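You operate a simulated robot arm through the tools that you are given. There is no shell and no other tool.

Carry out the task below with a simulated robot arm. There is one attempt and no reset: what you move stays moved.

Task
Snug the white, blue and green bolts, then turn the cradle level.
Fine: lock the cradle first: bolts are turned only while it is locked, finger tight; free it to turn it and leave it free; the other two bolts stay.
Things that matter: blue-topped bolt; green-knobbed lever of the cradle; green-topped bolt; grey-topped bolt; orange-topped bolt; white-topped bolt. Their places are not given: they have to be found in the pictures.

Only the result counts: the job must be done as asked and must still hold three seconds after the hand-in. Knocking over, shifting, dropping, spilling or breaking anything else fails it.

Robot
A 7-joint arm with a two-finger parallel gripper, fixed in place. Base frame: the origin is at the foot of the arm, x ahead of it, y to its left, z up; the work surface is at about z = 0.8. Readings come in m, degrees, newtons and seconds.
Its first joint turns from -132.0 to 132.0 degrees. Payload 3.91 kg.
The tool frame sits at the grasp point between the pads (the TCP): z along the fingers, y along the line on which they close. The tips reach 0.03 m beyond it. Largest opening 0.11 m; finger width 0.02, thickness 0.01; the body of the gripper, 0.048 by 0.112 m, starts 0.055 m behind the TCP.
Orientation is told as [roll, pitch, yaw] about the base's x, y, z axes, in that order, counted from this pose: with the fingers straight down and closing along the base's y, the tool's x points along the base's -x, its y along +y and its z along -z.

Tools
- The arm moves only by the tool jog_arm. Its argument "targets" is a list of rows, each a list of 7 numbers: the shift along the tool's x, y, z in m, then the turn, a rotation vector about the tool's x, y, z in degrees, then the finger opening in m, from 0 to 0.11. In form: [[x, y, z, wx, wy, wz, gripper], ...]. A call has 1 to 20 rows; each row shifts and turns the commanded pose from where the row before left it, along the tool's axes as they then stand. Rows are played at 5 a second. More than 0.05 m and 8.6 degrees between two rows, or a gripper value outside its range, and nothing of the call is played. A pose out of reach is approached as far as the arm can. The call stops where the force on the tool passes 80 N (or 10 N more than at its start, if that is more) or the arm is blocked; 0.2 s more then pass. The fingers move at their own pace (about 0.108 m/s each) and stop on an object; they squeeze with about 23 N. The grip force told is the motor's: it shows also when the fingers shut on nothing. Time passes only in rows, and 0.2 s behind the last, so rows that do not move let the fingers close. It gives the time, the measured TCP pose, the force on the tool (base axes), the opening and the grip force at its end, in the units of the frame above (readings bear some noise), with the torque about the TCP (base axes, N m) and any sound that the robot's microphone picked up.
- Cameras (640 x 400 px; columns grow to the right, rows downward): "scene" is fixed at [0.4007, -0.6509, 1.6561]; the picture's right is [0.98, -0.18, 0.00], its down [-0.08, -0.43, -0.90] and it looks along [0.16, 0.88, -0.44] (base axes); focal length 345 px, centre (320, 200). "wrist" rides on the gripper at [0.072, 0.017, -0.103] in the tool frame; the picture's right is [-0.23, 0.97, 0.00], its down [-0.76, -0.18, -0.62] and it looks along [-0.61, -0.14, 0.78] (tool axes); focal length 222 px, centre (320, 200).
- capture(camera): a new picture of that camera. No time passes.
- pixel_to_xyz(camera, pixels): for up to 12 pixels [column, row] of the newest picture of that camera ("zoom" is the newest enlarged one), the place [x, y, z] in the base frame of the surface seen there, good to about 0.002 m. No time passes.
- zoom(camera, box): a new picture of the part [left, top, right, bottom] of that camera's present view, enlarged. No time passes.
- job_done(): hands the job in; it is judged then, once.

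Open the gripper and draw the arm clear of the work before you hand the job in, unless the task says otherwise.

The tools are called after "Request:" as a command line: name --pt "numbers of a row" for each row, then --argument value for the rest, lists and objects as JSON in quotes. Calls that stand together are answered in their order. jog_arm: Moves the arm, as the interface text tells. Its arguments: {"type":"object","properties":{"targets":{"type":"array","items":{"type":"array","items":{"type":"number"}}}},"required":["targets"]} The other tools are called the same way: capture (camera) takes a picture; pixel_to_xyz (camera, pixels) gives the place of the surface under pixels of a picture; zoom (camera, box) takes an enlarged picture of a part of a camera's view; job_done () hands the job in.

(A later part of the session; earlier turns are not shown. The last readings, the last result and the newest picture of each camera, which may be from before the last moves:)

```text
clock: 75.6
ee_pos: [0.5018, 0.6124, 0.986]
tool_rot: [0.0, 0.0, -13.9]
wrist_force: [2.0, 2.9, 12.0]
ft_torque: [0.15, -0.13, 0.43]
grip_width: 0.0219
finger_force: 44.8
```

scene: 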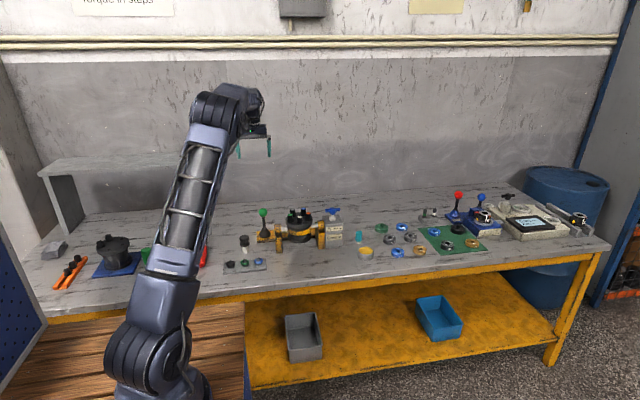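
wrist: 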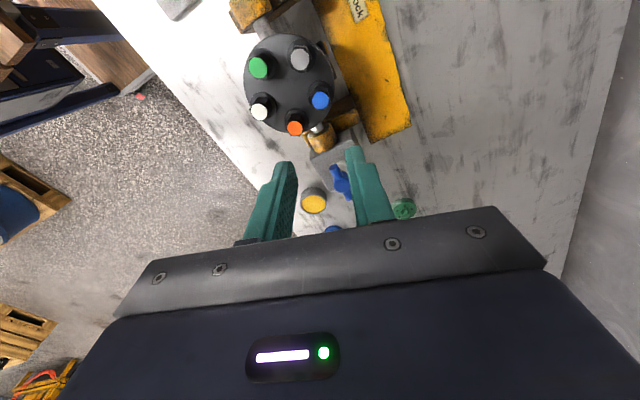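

Green peaked at 0.55 Nm and then the pads crept, so it is finger tight. I release, lift straight up and inspect all marks.

Request:
jog_arm --pt "0 0 0 0 0 0 0.034" --pt "0 0 0 0 0 0 0.034" --pt "0 0 -0.03 0 0 0 0.034" --pt "0 0 -0.045 0 0 0 0.034" --pt "0 0 -0.045 0 0 0 0.034" --pt "0 0 -0.045 0 0 0 0.034" --pt "-0.03 0 0 0 0 0 0.06" --pt "0 0 0 0 0 0 0.06"

Request:
capture --camera "wrist"

Request:
zoom --camera "wrist" --box '[290, 20, 402, 135]'

```text
clock: 77.4
ee_pos: [0.5313, 0.6043, 1.1511]
tool_rot: [0.0, 0.0, -13.9]
wrist_force: [0.2, 0.6, 0.3]
ft_torque: [-0.01, 0.0, -0.03]
grip_width: 0.0599
finger_force: 0.2
```

```text
taken
```

wrist: 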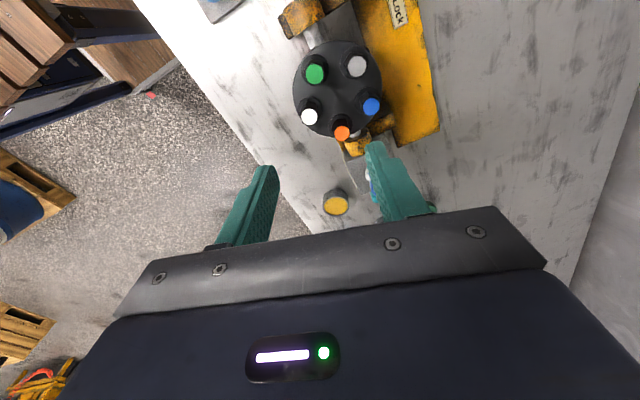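

```text
3.48 times, centred on (346, 78) of wrist
```

zoom: 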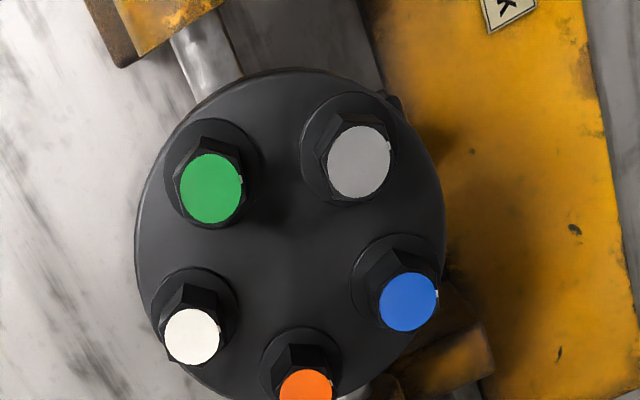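

All three marks now point the same way as the set bolts, slightly further round. Next I free the cradle: rotate to yaw 90° and move over the lever to locate its knob.

Request:
jog_arm --pt "0 0 0 0 0 -8 0.08" --pt "0 0 0 0 0 -8 0.08" --pt "0 0 0 0 0 -8 0.08" --pt "0 0 0 0 0 -8 0.08" --pt "0 0 0 0 0 -8 0.08" --pt "0 0 0 0 0 -8 0.08" --pt "0 0 0 0 0 -8 0.08" --pt "0 0 0 0 0 -8 0.08" --pt "0 0 0 0 0 -8 0.08" --pt "0 0 0 0 0 -8 0.08" --pt "0 0 0 0 0 -8 0.08" --pt "0 0 0 0 0 -8 0.08" --pt "0 0 0 0 0 -7.9 0.08" --pt "-0.026 0.038 0 0 0 0 0.08" --pt "-0.026 0.038 0 0 0 0 0.08" --pt "-0.026 0.038 0 0 0 0 0.08" --pt "-0.026 0.038 0 0 0 0 0.08" --pt "-0.026 0.038 0 0 0 0 0.08" --pt "0 0 0 0 0 0 0.08"

Request:
capture --camera "wrist"

Request:
zoom --camera "wrist" --box '[250, 60, 378, 150]'

```text
clock: 81.4
ee_pos: [0.3399, 0.7348, 1.1508]
tool_rot: [0.0, -0.1, 90.0]
wrist_force: [0.1, -0.3, 0.0]
ft_torque: [-0.01, 0.04, -0.04]
grip_width: 0.0802
finger_force: 0.1
```

```text
taken
```

wrist: 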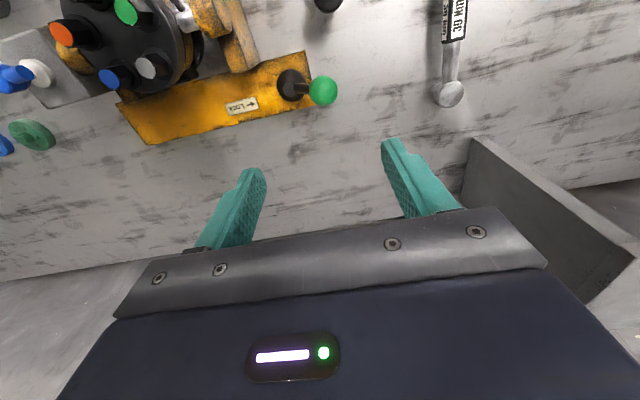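

```text
4.44 times, centred on (314, 105) of wrist
```

zoom: 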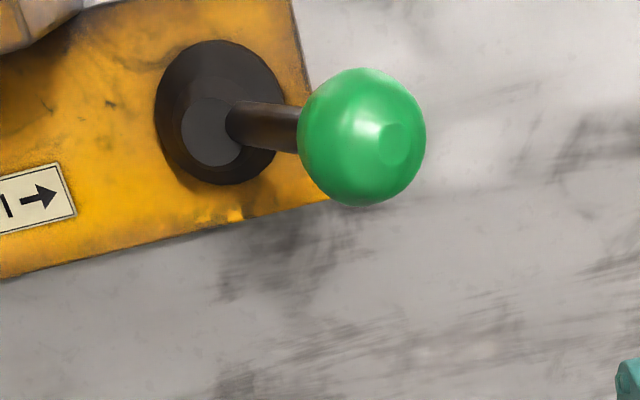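

I read points on the knob, centre about (362,137), and on the rod.

Request:
pixel_to_xyz --camera "zoom" --pixels '[[362, 137], [330, 130], [395, 140], [362, 100], [362, 175], [270, 122], [240, 120], [395, 110], [335, 165]]'

```text
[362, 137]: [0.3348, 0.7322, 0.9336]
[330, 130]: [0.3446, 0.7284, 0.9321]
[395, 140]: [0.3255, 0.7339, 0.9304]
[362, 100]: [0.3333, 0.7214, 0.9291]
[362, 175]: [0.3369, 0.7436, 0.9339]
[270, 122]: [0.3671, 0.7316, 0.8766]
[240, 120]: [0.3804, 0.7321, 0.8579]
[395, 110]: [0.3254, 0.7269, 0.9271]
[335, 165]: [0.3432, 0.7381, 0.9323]
```

The knob centre is about (0.336, 0.735, 0.916), a tilt of about 35°. I will push it back with closed fingers from its -x side, so first I check what stands near there (wrench head, shelf panel).

Request:
pixel_to_xyz --camera "wrist" --pixels '[[450, 95], [455, 60], [473, 140], [480, 200], [600, 210], [535, 255], [560, 180]]'

```text
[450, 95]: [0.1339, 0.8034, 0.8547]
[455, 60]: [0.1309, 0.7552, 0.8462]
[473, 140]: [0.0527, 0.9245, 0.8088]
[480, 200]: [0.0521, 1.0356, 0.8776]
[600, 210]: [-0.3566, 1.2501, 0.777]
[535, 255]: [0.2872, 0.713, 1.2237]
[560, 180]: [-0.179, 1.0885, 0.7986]
```

Nothing is near x≈0.285, since the wrench and shelf are well away. I close the fingers, move to x≈0.287 and descend beside the knob.

Request:
jog_arm --pt "0 0.027 0 0 0 0 0.04" --pt "0 0.026 0 0 0 0 0.0" --pt "0 0 0.045 0 0 0 0.0" --pt "0 0 0.045 0 0 0 0.0" --pt "0 0 0.045 0 0 0 0.0" --pt "0 0 0.045 0 0 0 0.0" --pt "0 0 0.043 0 0 0 0.0" --pt "0 0 0 0 0 0 0.0"

Request:
zoom --camera "scene" --box '[230, 180, 326, 240]'

Request:
capture --camera "wrist"

```text
clock: 83.2
ee_pos: [0.2879, 0.7326, 0.9255]
tool_rot: [0.0, 0.0, 90.1]
wrist_force: [0.0, 0.0, 0.2]
ft_torque: [0.01, 0.02, 0.03]
grip_width: 0.0
finger_force: 22.8
```

```text
6.67 times, centred on (278, 210) of scene
```

zoom: 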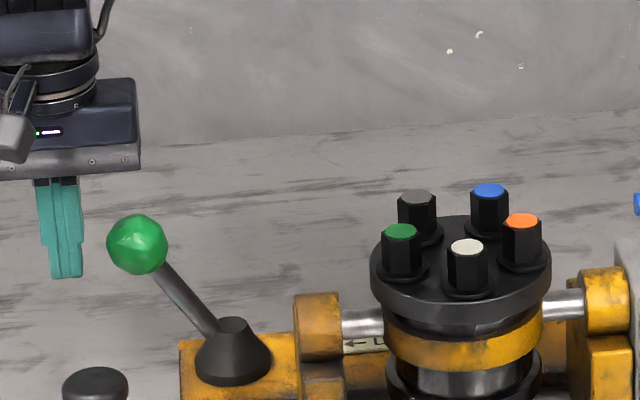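

```text
taken
```

wrist: 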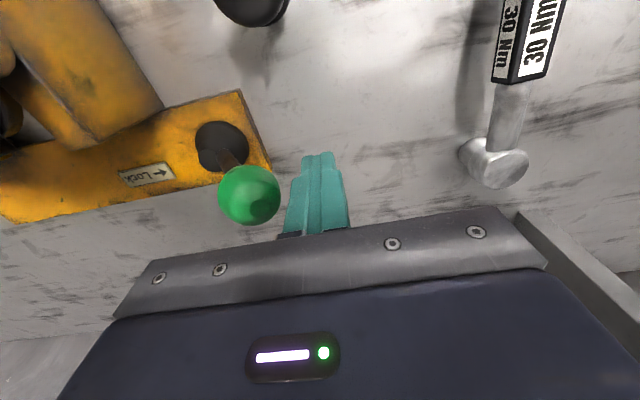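

The closed fingers are beside the knob. I push it toward +x (tool -y), rising slightly with the arc, and check halfway.

Request:
jog_arm --pt "0 -0.01 0 0 0 0 0.0" --pt "0 -0.01 -0.001 0 0 0 0.0" --pt "0 -0.01 -0.002 0 0 0 0.0" --pt "0 -0.01 -0.003 0 0 0 0.0" --pt "0 0 0 0 0 0 0.0"

Request:
zoom --camera "scene" --box '[230, 180, 326, 240]'

```text
clock: 84.4
ee_pos: [0.3248, 0.7358, 0.9369]
tool_rot: [-0.1, -0.4, 90.1]
wrist_force: [-31.8, 1.6, 60.2]
ft_torque: [0.08, -0.63, 0.12]
grip_width: 0.0001
finger_force: 22.6
```

```text
6.67 times, centred on (278, 210) of scene
```

zoom: 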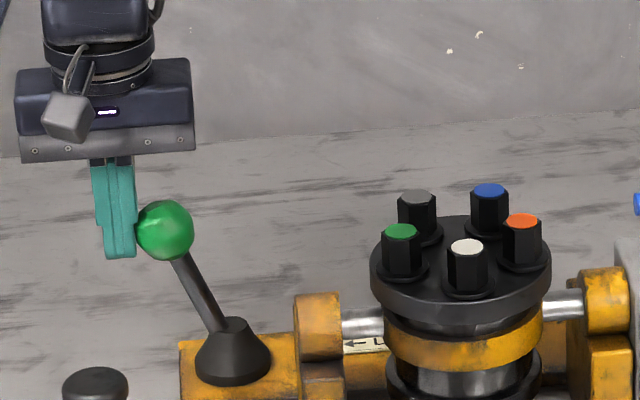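

The lever has come up to about 20°, but friction is lifting on the tool (60 N). I back off 4 mm, raise 8 mm, and push on with a rising path.

Request:
jog_arm --pt "0 0.004 0 0 0 0 0.0" --pt "0 0 -0.006 0 0 0 0.0" --pt "0 -0.004 -0.001 0 0 0 0.0" --pt "0 -0.006 -0.003 0 0 0 0.0" --pt "0 0 0 0 0 0 0.0"

Request:
zoom --camera "scene" --box '[230, 180, 326, 240]'

```text
clock: 85.6
ee_pos: [0.3334, 0.7358, 0.9424]
tool_rot: [0.0, 0.1, 90.1]
wrist_force: [0.3, 0.8, -0.6]
ft_torque: [0.0, -0.06, -0.03]
grip_width: 0.0001
finger_force: 22.1
```

```text
6.67 times, centred on (278, 210) of scene
```

zoom: 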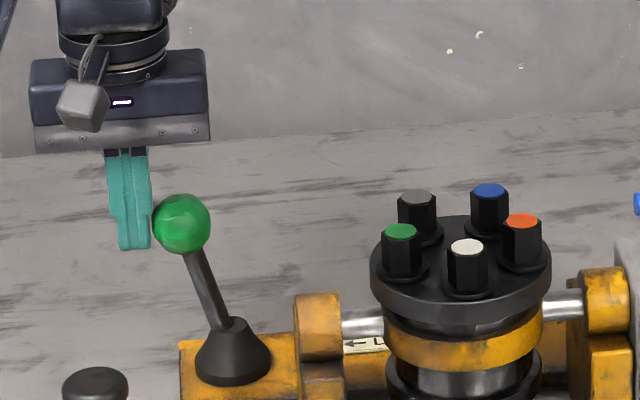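

The friction is gone and the lever stands at about 14°. I push the rest of the way toward upright.

Request:
jog_arm --pt "0 -0.006 -0.003 0 0 0 0.0" --pt "0 -0.006 -0.0025 0 0 0 0.0" --pt "0 -0.006 -0.002 0 0 0 0.0" --pt "0 0 0 0 0 0 0.0"

Request:
zoom --camera "scene" --box '[230, 180, 326, 240]'

```text
clock: 86.6
ee_pos: [0.3541, 0.7342, 0.9509]
tool_rot: [0.1, 0.1, 90.0]
wrist_force: [0.3, 0.6, 0.2]
ft_torque: [-0.02, -0.02, 0.01]
grip_width: 0.0
finger_force: 23.0
```

```text
6.67 times, centred on (278, 210) of scene
```

zoom: 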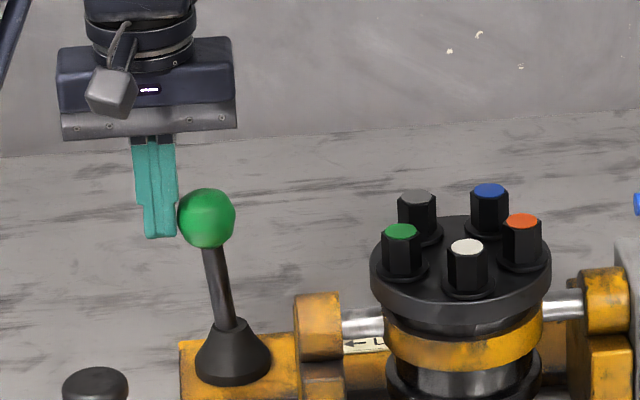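

Nearly upright: the knob is at zoom column 206 against 220 at the start. I push on gently and feel for a stop at upright.

Request:
jog_arm --pt "0 -0.005 -0.001 0 0 0 0.0" --pt "0 -0.004 0 0 0 0 0.0" --pt "0 0 0 0 0 0 0.0"

Request:
zoom --camera "scene" --box '[230, 180, 326, 240]'

```text
clock: 87.4
ee_pos: [0.3612, 0.7363, 0.9509]
tool_rot: [0.0, 0.0, 90.0]
wrist_force: [-0.6, 0.3, 0.2]
ft_torque: [0.0, 0.01, -0.02]
grip_width: 0.0
finger_force: 23.3
```

```text
6.67 times, centred on (278, 210) of scene
```

zoom: 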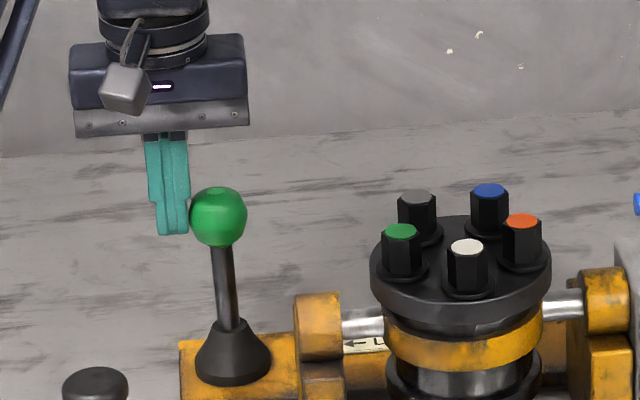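

The knob is at column 218, essentially upright. I push 3 mm more to see whether it meets a stop.

Request:
jog_arm --pt "0 -0.002 0 0 0 0 0.0" --pt "0 -0.002 0 0 0 0 0.0" --pt "0 0 0 0 0 0 0.0"

Request:
zoom --camera "scene" --box '[230, 180, 326, 240]'

```text
clock: 88.2
ee_pos: [0.3625, 0.7362, 0.9523]
tool_rot: [0.0, 0.0, 90.0]
wrist_force: [-13.2, 3.5, 0.4]
ft_torque: [0.12, 0.23, 0.05]
grip_width: 0.0001
finger_force: 22.6
```

```text
6.67 times, centred on (278, 210) of scene
```

zoom: 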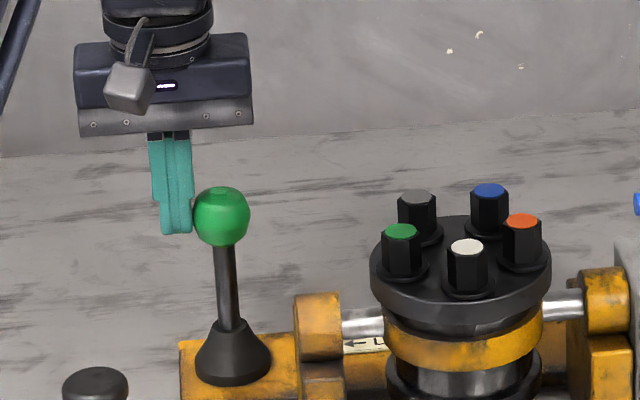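

A stop at upright (13 N): the lever is back in its starting free position. I back away, rise, and move toward the blue tee handle on the "Cradle" box.

Request:
jog_arm --pt "0 0.015 0 0 0 0 0.0" --pt "0 0.015 0 0 0 0 0.0" --pt "0 0 -0.045 0 0 0 0.0" --pt "0 0 -0.045 0 0 0 0.0" --pt "0 0 -0.045 0 0 0 0.0" --pt "0 0 -0.045 0 0 0 0.0" --pt "0.0125 -0.045 0 0 0 0 0.06" --pt "0.0125 -0.045 0 0 0 0 0.06" --pt "0.0125 -0.045 0 0 0 0 0.06" --pt "0.0125 -0.045 0 0 0 0 0.06" --pt "0.0125 -0.045 0 0 0 0 0.06" --pt "0.0125 -0.045 0 0 0 0 0.06" --pt "0.0125 -0.045 0 0 0 0 0.06" --pt "0.0125 -0.045 0 0 0 0 0.06" --pt "0 0 0 0 0 0 0.06"

Request:
capture --camera "wrist"

Request:
zoom --camera "scene" --box '[250, 195, 346, 255]'

```text
clock: 91.4
ee_pos: [0.6956, 0.6344, 1.1325]
tool_rot: [-0.1, -0.1, 89.9]
wrist_force: [0.8, -0.7, -0.5]
ft_torque: [-0.01, 0.02, 0.01]
grip_width: 0.06
finger_force: 0.1
```

```text
taken
```

wrist: 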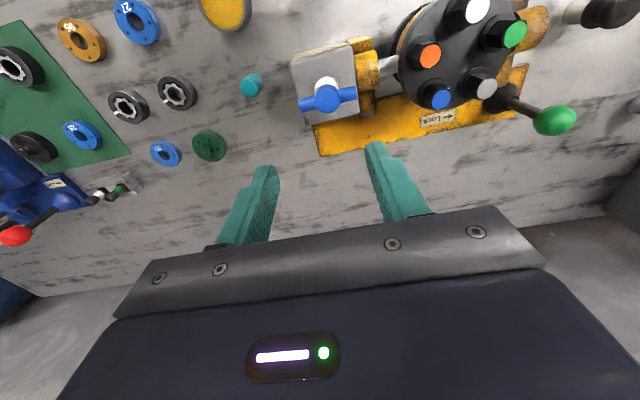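

```text
6.67 times, centred on (298, 225) of scene
```

zoom: 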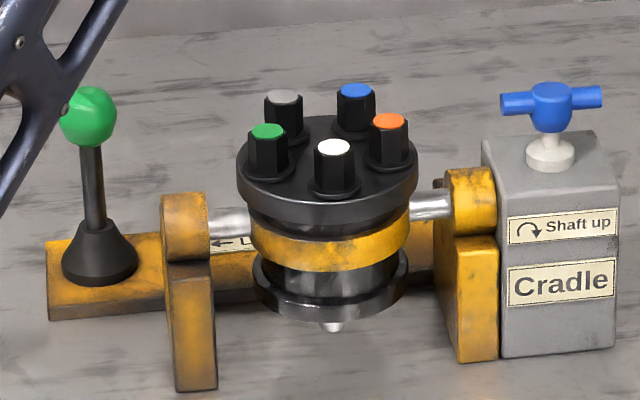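

The lever knob looks unchanged at (88,116); the arm's forearm merely passes in front of it in this view. I zoom in on the tee handle at (327,98) in the wrist view.

Request:
zoom --camera "wrist" --box '[280, 50, 376, 130]'

Request:
pixel_to_xyz --camera "zoom" --pixels '[[313, 242], [170, 275], [480, 225], [230, 262], [400, 235], [313, 225], [300, 215], [500, 100], [120, 110], [150, 350]]'

Request:
capture --camera "scene"

```text
5.00 times, centred on (328, 90) of wrist
```

zoom: 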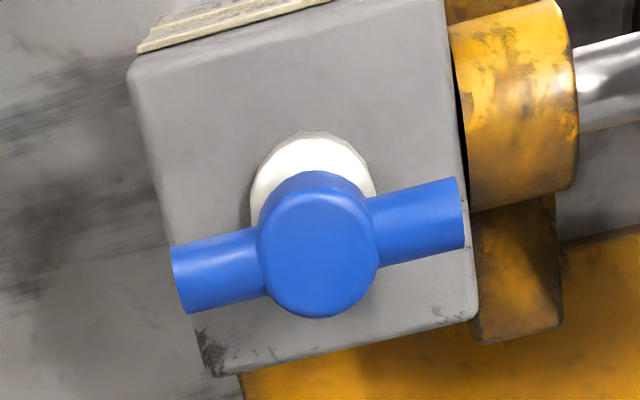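

```text
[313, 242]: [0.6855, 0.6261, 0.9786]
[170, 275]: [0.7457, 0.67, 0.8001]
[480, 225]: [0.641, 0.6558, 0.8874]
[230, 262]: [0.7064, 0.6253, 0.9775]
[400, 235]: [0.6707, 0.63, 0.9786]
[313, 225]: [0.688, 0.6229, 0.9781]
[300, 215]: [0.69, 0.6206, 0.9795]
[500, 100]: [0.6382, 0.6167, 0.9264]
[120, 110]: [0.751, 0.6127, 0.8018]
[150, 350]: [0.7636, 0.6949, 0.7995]
```

```text
taken
```

scene: 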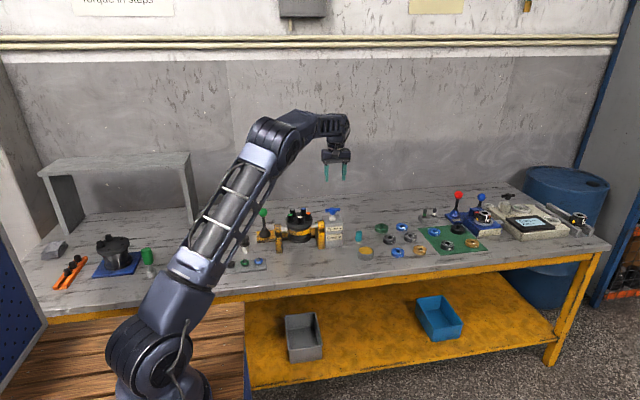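

The tee's hub is at about (0.687, 0.625), top z 0.979, with its bar along x, about 63 mm long. I check the collar and box-top heights under it before straddling it.

Request:
pixel_to_xyz --camera "zoom" --pixels '[[313, 150], [270, 175], [200, 150], [420, 300], [400, 120], [362, 175], [440, 225], [450, 215], [195, 285], [313, 190], [313, 300], [265, 240]]'

Request:
zoom --camera "scene" --box '[318, 200, 350, 220]'

```text
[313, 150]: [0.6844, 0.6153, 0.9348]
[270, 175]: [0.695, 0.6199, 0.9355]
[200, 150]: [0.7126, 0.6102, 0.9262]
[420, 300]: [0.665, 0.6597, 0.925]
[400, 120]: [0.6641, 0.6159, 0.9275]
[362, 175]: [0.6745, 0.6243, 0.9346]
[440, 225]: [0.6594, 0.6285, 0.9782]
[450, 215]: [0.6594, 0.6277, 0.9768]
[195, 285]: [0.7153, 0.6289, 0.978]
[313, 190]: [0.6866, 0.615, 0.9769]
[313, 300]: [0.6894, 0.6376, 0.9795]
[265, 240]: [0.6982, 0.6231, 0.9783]
```

```text
16.00 times, centred on (334, 210) of scene
```

zoom: 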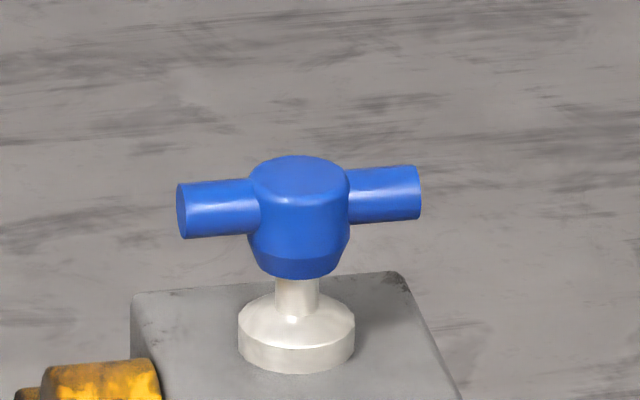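

The collar top is at 0.935 and the bar at z≈0.971, so TCP z≈0.975 with tips at 0.945 works. I'll use the fingers as a spanner on both sides of the bar, and turn to yaw +155° first to leave a long clockwise travel.

Request:
jog_arm --pt "0 0 0 0 0 -8.2 0.06" --pt "0 0 0 0 0 -8.2 0.06" --pt "0 0 0 0 0 -8.2 0.06" --pt "0 0 0 0 0 -8.2 0.06" --pt "0 0 0 0 0 -8.2 0.06" --pt "0 0 0 0 0 -8.2 0.06" --pt "0 0 0 0 0 -8.2 0.06" --pt "0 0 0 0 0 -8.2 0.06" --pt "0 0 0 0 0 0 0.06"

Request:
capture --camera "wrist"

Request:
capture --camera "scene"

```text
clock: 93.4
ee_pos: [0.6951, 0.6357, 1.1315]
tool_rot: [0.0, -0.1, 155.6]
wrist_force: [0.3, -0.9, 1.0]
ft_torque: [0.0, 0.02, 0.02]
grip_width: 0.0601
finger_force: 0.1
```

```text
taken
```

wrist: 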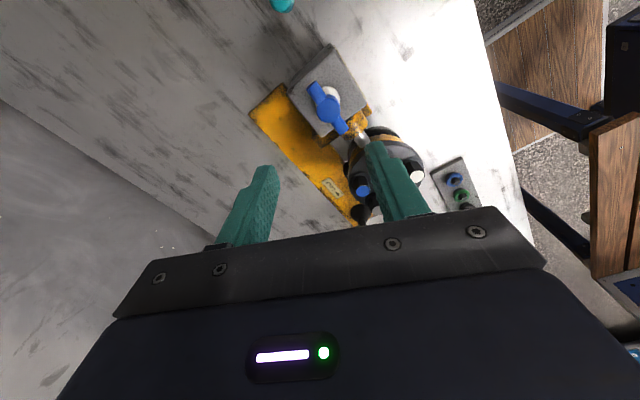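

```text
taken
```

scene: 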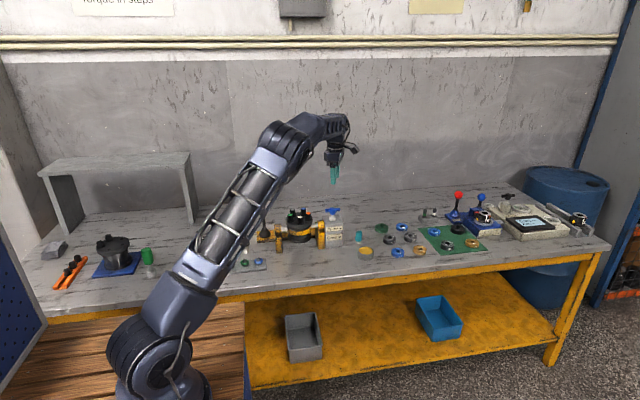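

Yaw 155° is reachable. I centre over the hub at (0.687, 0.6265), set the opening to 0.038 and come down to just above it.

Request:
jog_arm --pt "-0.0036 0.0117 0 0 0 0 0.038" --pt "0 0 0.04 0 0 0 0.038" --pt "0 0 0.04 0 0 0 0.038" --pt "0 0 0.025 0 0 0 0.038" --pt "0 0 0 0 0 0 0.038"

Request:
capture --camera "wrist"

Request:
zoom --camera "scene" --box '[300, 185, 364, 225]'

```text
clock: 94.6
ee_pos: [0.6873, 0.6274, 1.0268]
tool_rot: [0.0, 0.0, 155.5]
wrist_force: [-0.5, -0.4, -0.5]
ft_torque: [0.03, 0.02, 0.04]
grip_width: 0.038
finger_force: 0.1
```

```text
taken
```

wrist: 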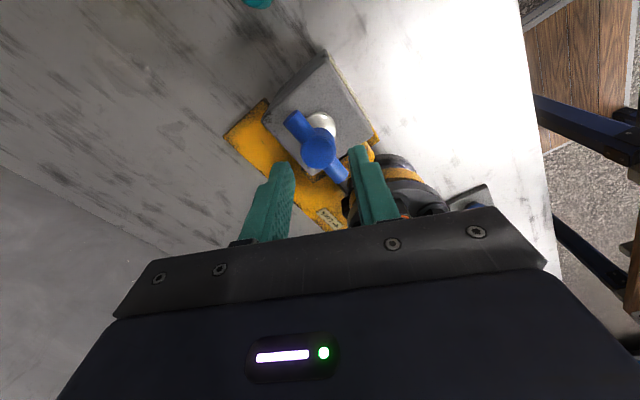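

```text
10.00 times, centred on (332, 205) of scene
```

zoom: 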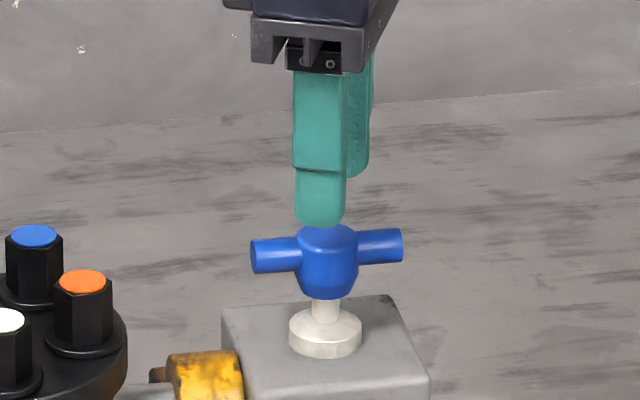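

The hub sits at (318,148), right on the tool axis. The bar passes between the fingers with about 6 mm clearance, so I descend to TCP z≈0.976.

Request:
jog_arm --pt "0 -0.001 0.02 0 0 0 0.038" --pt "0 0 0.02 0 0 0 0.038" --pt "0 0 0.011 0 0 0 0.038" --pt "0 0 0 0 0 0 0.038"

Request:
zoom --camera "wrist" --box '[256, 110, 384, 230]'

Request:
zoom --camera "scene" --box '[280, 185, 376, 245]'

```text
clock: 95.6
ee_pos: [0.6859, 0.6273, 0.9748]
tool_rot: [0.1, 0.0, 155.6]
wrist_force: [-0.6, 0.2, 0.1]
ft_torque: [0.03, -0.04, -0.01]
grip_width: 0.0379
finger_force: 0.0
```

```text
3.33 times, centred on (320, 170) of wrist
```

zoom: 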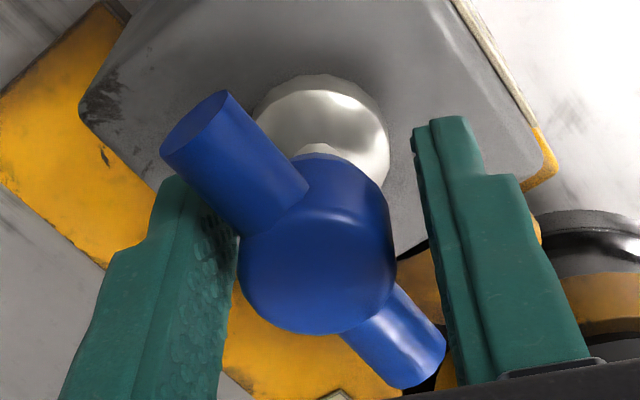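

```text
6.67 times, centred on (328, 215) of scene
```

zoom: 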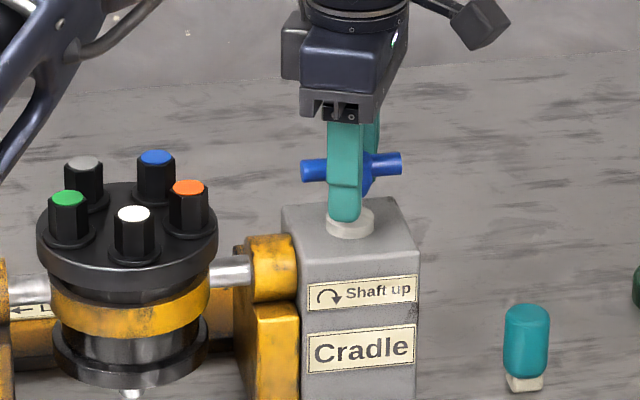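

The fingers straddle the hub and bar. I rotate clockwise and watch torque, sound and the cradle in the scene view.

Request:
jog_arm --pt "0 0 0 0 0 6 0.038" --pt "0 0 0 0 0 6 0.038" --pt "0 0 0 0 0 6 0.038" --pt "0 0 0 0 0 6 0.038" --pt "0 0 0 0 0 0 0.038"

Request:
zoom --camera "scene" --box '[270, 185, 366, 245]'

Request:
zoom --camera "wrist" --box '[256, 110, 384, 230]'

```text
clock: 96.8
ee_pos: [0.6877, 0.6264, 0.9764]
tool_rot: [0.0, 0.1, 131.5]
wrist_force: [0.7, 1.1, -0.5]
ft_torque: [0.0, -0.05, 0.0]
grip_width: 0.0386
finger_force: 1.1
```

```text
6.67 times, centred on (318, 215) of scene
```

zoom: 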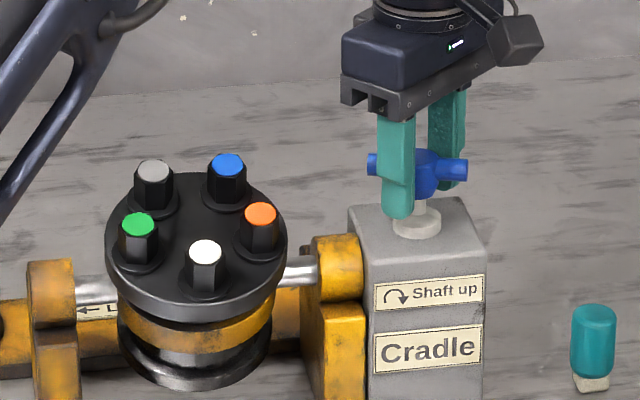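

```text
3.33 times, centred on (320, 170) of wrist
```

zoom: 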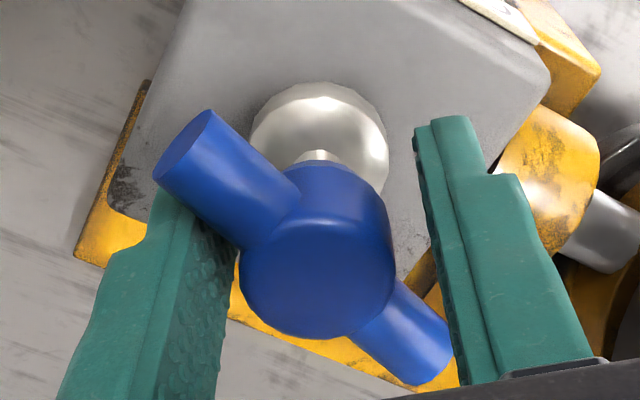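

The cradle tilts with the handle: the plate leans toward the camera and the shaft swings back and up. I measure the tilt from the bolt caps.

Request:
zoom --camera "scene" --box '[276, 200, 324, 245]'

Request:
pixel_to_xyz --camera "scene" --pixels '[[300.5, 222], [304, 209.7], [293, 210.7], [309, 217], [290.8, 218.5], [299, 217]]'

```text
8.89 times, centred on (300, 222) of scene
```

zoom: 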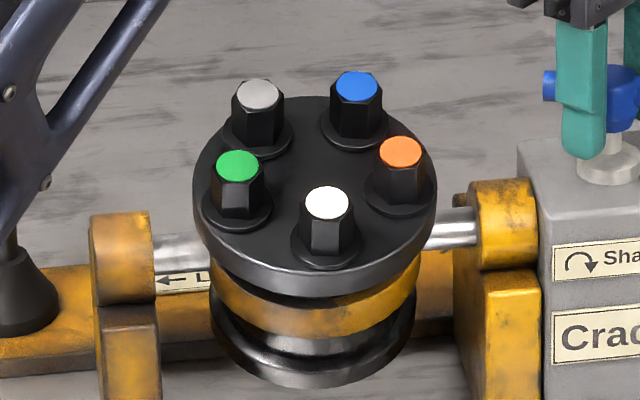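

```text
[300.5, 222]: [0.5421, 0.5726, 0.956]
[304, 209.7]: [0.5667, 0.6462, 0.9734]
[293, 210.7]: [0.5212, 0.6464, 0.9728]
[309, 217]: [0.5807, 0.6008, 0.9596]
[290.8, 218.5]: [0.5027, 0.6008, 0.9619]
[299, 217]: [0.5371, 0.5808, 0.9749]
```

The tilt is about 13°, so the gearing looks near 1:1. I continue clockwise by 42° and measure again.

Request:
jog_arm --pt "0 0 0 0 0 6 0.038" --pt "0 0 0 0 0 6 0.038" --pt "0 0 0 0 0 6 0.038" --pt "0 0 0 0 0 6 0.038" --pt "0 0 0 0 0 6 0.038" --pt "0 0 0 0 0 6 0.038" --pt "0 0 0 0 0 6 0.038" --pt "0 0 0 0 0 0 0.038"

Request:
zoom --camera "scene" --box '[270, 195, 366, 255]'

Request:
zoom --camera "wrist" --box '[256, 110, 384, 230]'

```text
clock: 98.6
ee_pos: [0.6868, 0.6258, 0.9767]
tool_rot: [-0.1, 0.0, 89.5]
wrist_force: [3.1, 1.0, -1.6]
ft_torque: [0.02, -0.03, 0.06]
grip_width: 0.0395
finger_force: 1.4
```

```text
6.67 times, centred on (318, 225) of scene
```

zoom: 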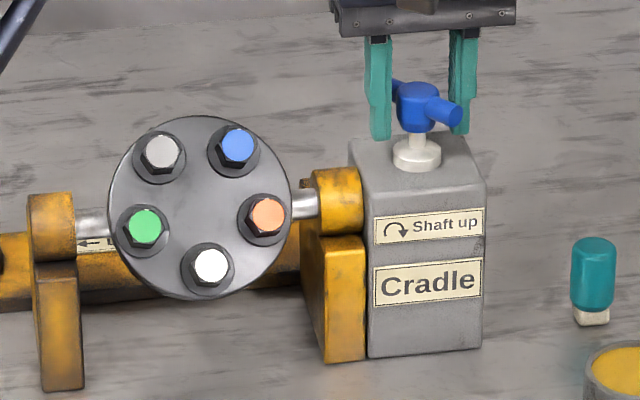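

```text
3.33 times, centred on (320, 170) of wrist
```

zoom: 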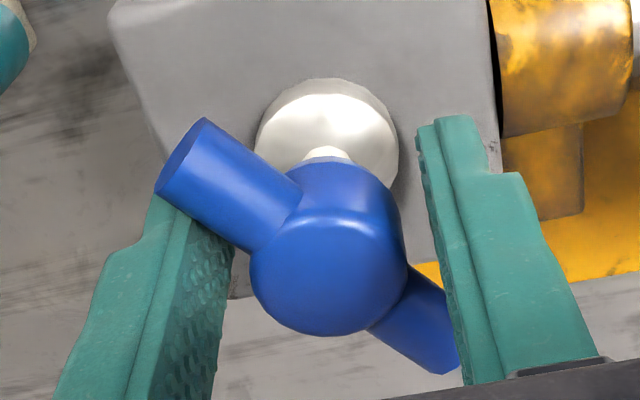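

The plate has turned well toward the camera. I measure the cap positions again from this zoom.

Request:
zoom --camera "scene" --box '[282, 208, 318, 244]'

Request:
pixel_to_xyz --camera "scene" --pixels '[[301.6, 234.8], [291.75, 228.9], [310.2, 227.3], [305.5, 216.8], [294.2, 218], [301, 226], [301, 222], [298, 226], [300, 229]]'

```text
11.11 times, centred on (300, 226) of scene
```

zoom: 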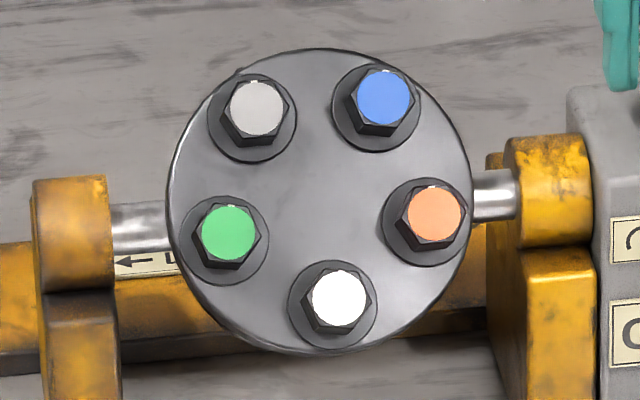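

```text
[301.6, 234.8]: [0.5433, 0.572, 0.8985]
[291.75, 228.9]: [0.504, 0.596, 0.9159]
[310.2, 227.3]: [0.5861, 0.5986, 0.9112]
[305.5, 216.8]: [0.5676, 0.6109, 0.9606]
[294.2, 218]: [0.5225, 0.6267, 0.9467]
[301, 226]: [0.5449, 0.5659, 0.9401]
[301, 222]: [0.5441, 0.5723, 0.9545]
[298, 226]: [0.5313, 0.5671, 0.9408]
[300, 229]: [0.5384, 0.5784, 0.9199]
```

Those readings seem to refer to an older full picture. I take a fresh scene picture, zoom again, and measure with the zoom.

Request:
capture --camera "scene"

Request:
zoom --camera "scene" --box '[282, 208, 318, 244]'

Request:
pixel_to_xyz --camera "zoom" --pixels '[[338, 298], [228, 232], [433, 215], [385, 98], [257, 107], [320, 200], [340, 180], [320, 70], [320, 330], [200, 180], [450, 170]]'

```text
taken
```

scene: 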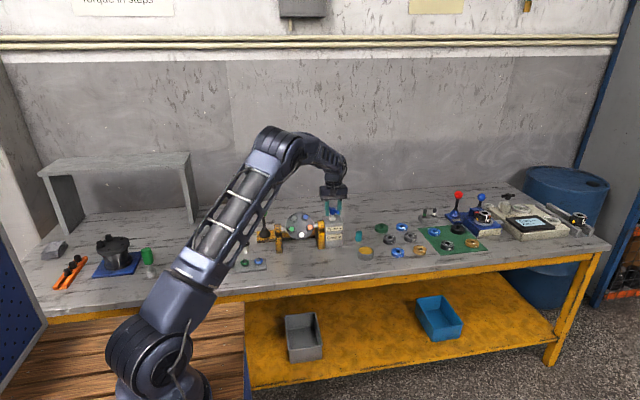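

```text
11.11 times, centred on (300, 226) of scene
```

zoom: 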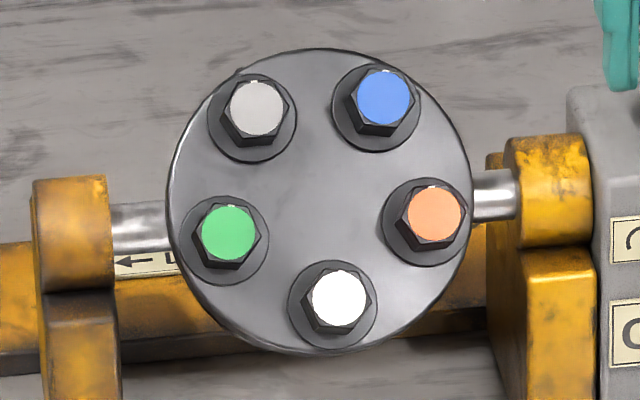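

```text
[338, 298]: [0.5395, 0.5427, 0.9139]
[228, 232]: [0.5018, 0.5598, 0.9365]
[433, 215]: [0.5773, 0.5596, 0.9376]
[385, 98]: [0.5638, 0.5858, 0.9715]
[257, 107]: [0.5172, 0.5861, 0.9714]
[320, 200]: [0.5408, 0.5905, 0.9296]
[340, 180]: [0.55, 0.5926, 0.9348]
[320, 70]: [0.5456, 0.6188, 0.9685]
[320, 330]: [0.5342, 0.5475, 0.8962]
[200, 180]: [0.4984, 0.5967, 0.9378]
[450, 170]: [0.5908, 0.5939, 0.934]
```

The tilt is now 53° (white at y 0.543/z 0.914, blue and grey at y 0.586/z 0.9715), so the gearing is 1:1. For a horizontal shaft I need about 37° more; I turn 30° and re-measure.

Request:
jog_arm --pt "0 0 0 0 0 6 0.038" --pt "0 0 0 0 0 6 0.038" --pt "0 0 0 0 0 6 0.038" --pt "0 0 0 0 0 6 0.038" --pt "0 0 0 0 0 6 0.038" --pt "0 0 0 0 0 0 0.038"

Request:
capture --camera "scene"

Request:
zoom --camera "scene" --box '[282, 212, 318, 248]'

```text
clock: 100.0
ee_pos: [0.6862, 0.6265, 0.9769]
tool_rot: [0.1, 0.1, 59.5]
wrist_force: [1.5, -0.1, -0.3]
ft_torque: [0.0, -0.01, 0.03]
grip_width: 0.0386
finger_force: 0.8
```

```text
taken
```

scene: 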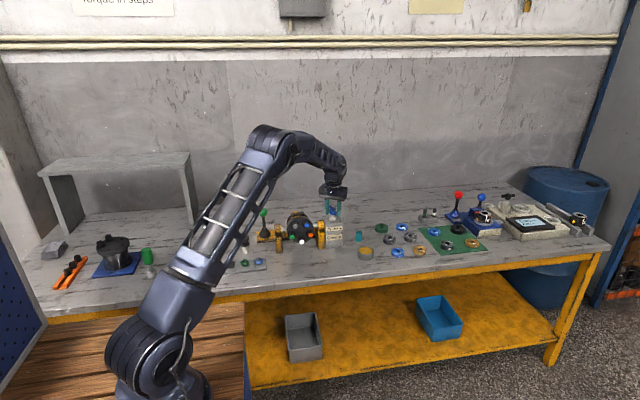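

```text
11.11 times, centred on (300, 230) of scene
```

zoom: 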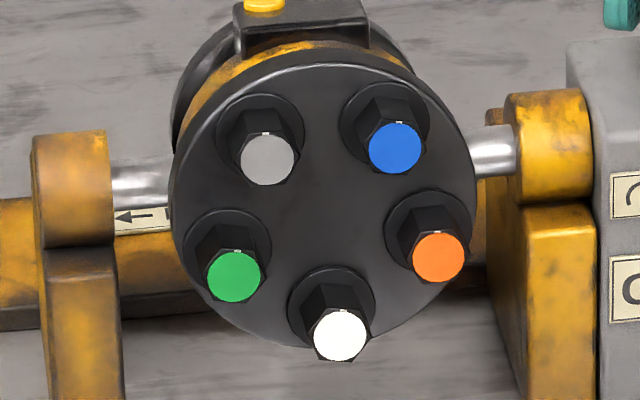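

A small black block with a yellow vial, looking like a spirit level, has come to the top of the hub at (265,5) in the zoom, which confirms the shaft-horizontal target. I zoom on it and measure the caps.

Request:
pixel_to_xyz --camera "zoom" --pixels '[[340, 334], [233, 276], [437, 258], [395, 148], [267, 158], [320, 200], [320, 75], [300, 20], [264, 5]]'

Request:
zoom --camera "scene" --box '[284, 204, 316, 224]'

Request:
capture --camera "wrist"

```text
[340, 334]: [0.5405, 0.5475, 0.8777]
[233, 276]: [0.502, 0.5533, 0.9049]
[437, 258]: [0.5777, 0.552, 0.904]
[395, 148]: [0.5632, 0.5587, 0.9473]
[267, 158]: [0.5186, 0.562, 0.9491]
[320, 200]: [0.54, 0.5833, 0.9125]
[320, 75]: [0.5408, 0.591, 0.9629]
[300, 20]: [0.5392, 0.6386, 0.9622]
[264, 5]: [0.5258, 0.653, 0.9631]
```

```text
16.00 times, centred on (300, 214) of scene
```

zoom: 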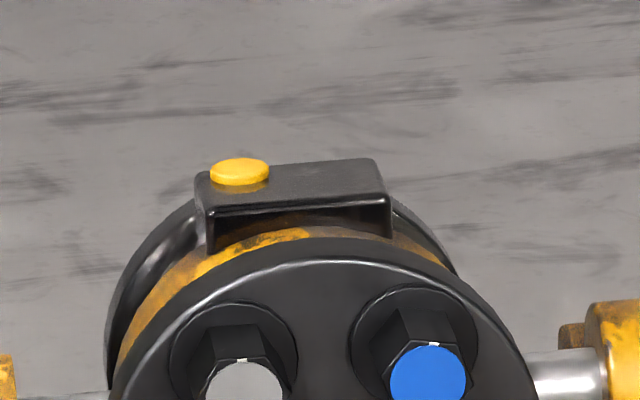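

```text
taken
```

wrist: 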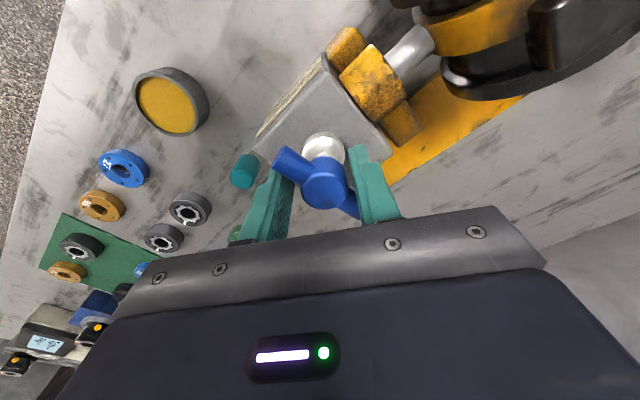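

The cap fit gives a tilt of about 80°. I turn 8° more and measure again.

Request:
jog_arm --pt "0 0 0 0 0 4 0.038" --pt "0 0 0 0 0 4 0.038" --pt "0 0 0 0 0 0 0.038"

Request:
zoom --camera "scene" --box '[282, 205, 318, 248]'

```text
clock: 100.8
ee_pos: [0.6872, 0.6267, 0.9764]
tool_rot: [-0.1, 0.0, 51.6]
wrist_force: [-3.4, -1.6, -0.6]
ft_torque: [-0.05, -0.02, 0.07]
grip_width: 0.0388
finger_force: 1.9
```

```text
9.30 times, centred on (300, 226) of scene
```

zoom: 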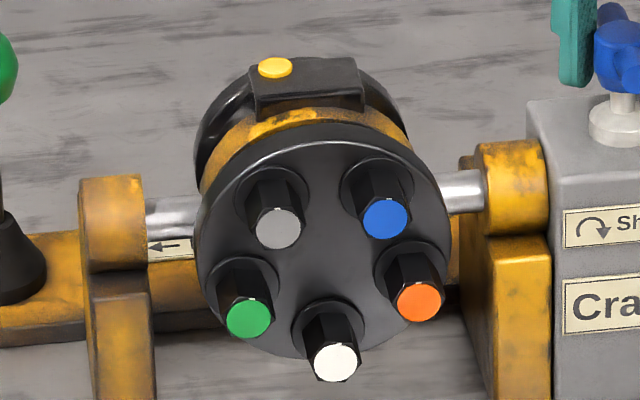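

I sample several points on each cap and on the box top to fit the tilt.

Request:
pixel_to_xyz --camera "zoom" --pixels '[[335, 362], [325, 355], [345, 370], [249, 319], [419, 302], [277, 228], [265, 220], [290, 237], [385, 219], [375, 212], [395, 228], [408, 295]]'

Request:
pixel_to_xyz --camera "zoom" --pixels '[[300, 67], [345, 62], [345, 85], [270, 100], [310, 95], [355, 95], [320, 75], [300, 220], [330, 180], [330, 260], [310, 330], [250, 200]]'

```text
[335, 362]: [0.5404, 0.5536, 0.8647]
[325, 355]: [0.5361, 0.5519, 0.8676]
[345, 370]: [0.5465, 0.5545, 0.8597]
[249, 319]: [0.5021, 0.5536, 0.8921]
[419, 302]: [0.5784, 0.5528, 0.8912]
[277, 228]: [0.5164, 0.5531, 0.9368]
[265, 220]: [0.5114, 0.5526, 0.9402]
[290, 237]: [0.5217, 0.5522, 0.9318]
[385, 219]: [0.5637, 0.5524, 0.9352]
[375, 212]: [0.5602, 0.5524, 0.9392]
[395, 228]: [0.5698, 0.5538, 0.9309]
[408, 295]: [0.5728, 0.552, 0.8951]
```

```text
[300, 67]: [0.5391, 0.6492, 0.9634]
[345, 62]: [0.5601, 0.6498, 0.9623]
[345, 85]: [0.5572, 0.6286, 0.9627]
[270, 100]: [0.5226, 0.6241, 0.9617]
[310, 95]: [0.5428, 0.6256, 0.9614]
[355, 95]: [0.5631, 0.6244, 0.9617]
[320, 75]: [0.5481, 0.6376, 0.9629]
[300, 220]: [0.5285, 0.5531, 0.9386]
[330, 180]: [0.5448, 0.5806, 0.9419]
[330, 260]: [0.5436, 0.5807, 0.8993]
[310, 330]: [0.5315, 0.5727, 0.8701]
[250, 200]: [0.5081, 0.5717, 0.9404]
```

All caps are at y≈0.5527–0.5533 regardless of height, so the tilt is 90.5° ± 1°: level. I back the hand off counter-clockwise 10° so the fingers clear the bar, lift, and see whether the cradle holds.

Request:
jog_arm --pt "0 0 0 0 0 -5 0.038" --pt "0 0 0 0 0 -5 0.038" --pt "0 0 0 0 0 -5 0.038" --pt "0 0 0 0 0 0 0.038"

Request:
zoom --camera "wrist" --box '[256, 110, 384, 230]'

Request:
zoom --camera "scene" --box '[282, 205, 318, 248]'

```text
clock: 101.8
ee_pos: [0.6877, 0.6274, 0.9765]
tool_rot: [0.0, -0.1, 66.8]
wrist_force: [0.8, -0.2, -0.1]
ft_torque: [0.02, 0.02, -0.02]
grip_width: 0.0381
finger_force: 0.0
```

```text
3.33 times, centred on (320, 170) of wrist
```

zoom: 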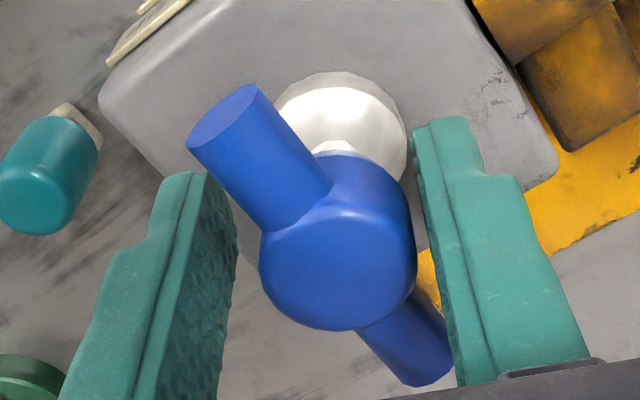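

```text
9.30 times, centred on (300, 226) of scene
```

zoom: 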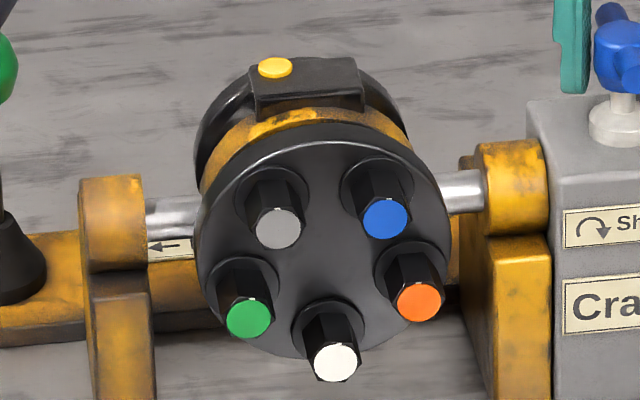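

The cradle held as the fingers came off the bar. I lift straight up with the opening unchanged, then move clear.

Request:
jog_arm --pt "0 0 0 0 0 -5 0.038" --pt "0 0 -0.02 0 0 0 0.038" --pt "0 0 -0.04 0 0 0 0.038" --pt "0 0 -0.045 0 0 0 0.038" --pt "0 0 -0.045 0 0 0 0.06" --pt "0 0 -0.045 0 0 0 0.06" --pt "0 0 0 0 0 0 0.06"

Request:
capture --camera "scene"

Request:
zoom --camera "scene" --box '[282, 205, 318, 248]'

```text
clock: 103.4
ee_pos: [0.6876, 0.6269, 1.1698]
tool_rot: [0.0, 0.1, 71.6]
wrist_force: [0.4, 0.6, -0.1]
ft_torque: [0.03, 0.04, -0.02]
grip_width: 0.0598
finger_force: 0.0
```

```text
taken
```

scene: 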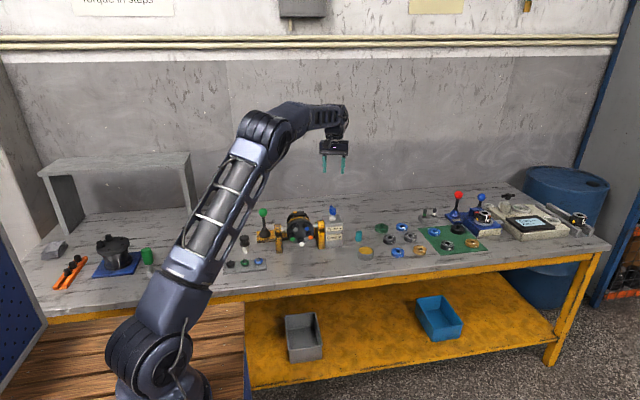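

```text
9.30 times, centred on (300, 226) of scene
```

zoom: 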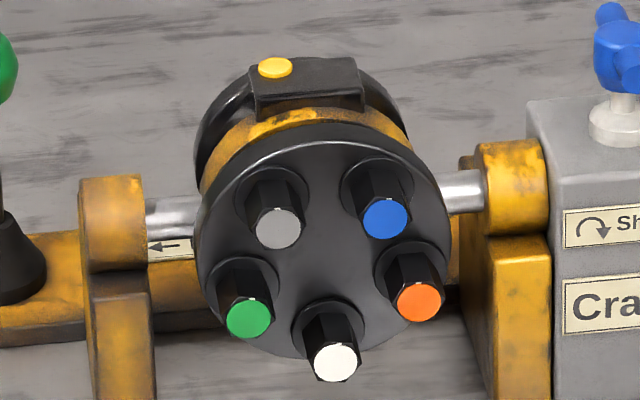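

I repeat the tilt measurement with the hand away, spreading points over the caps.

Request:
pixel_to_xyz --camera "zoom" --pixels '[[335, 362], [330, 370], [342, 356], [249, 319], [243, 312], [419, 302], [425, 308], [277, 228], [270, 235], [385, 219], [392, 212], [380, 225]]'

Request:
pixel_to_xyz --camera "zoom" --pixels '[[322, 150], [340, 160], [300, 160], [330, 200], [330, 240], [310, 260], [340, 280], [285, 290], [375, 290], [300, 320], [380, 320], [330, 170]]'

Request:
capture --camera "wrist"

```text
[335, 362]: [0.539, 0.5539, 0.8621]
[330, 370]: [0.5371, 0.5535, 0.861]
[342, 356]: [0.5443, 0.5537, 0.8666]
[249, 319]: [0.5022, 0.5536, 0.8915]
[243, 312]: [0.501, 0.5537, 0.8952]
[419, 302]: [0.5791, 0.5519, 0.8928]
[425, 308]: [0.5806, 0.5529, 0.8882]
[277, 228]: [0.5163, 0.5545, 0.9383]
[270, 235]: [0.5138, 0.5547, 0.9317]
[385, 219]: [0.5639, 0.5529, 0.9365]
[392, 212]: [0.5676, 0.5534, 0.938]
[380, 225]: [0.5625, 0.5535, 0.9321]
```

```text
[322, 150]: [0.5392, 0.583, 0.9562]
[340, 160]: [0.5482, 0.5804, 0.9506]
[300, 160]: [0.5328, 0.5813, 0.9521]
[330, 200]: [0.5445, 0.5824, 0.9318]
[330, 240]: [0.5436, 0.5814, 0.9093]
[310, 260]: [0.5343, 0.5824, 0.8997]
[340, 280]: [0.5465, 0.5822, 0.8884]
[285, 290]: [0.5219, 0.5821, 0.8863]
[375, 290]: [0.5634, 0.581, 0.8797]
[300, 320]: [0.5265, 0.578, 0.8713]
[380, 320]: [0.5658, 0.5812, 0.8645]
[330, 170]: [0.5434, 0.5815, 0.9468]
```

```text
taken
```

wrist: 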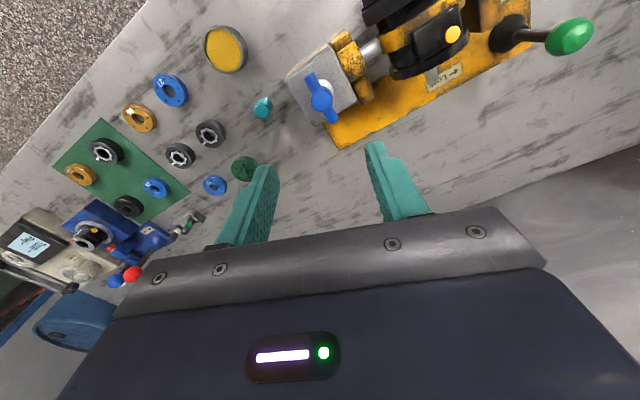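

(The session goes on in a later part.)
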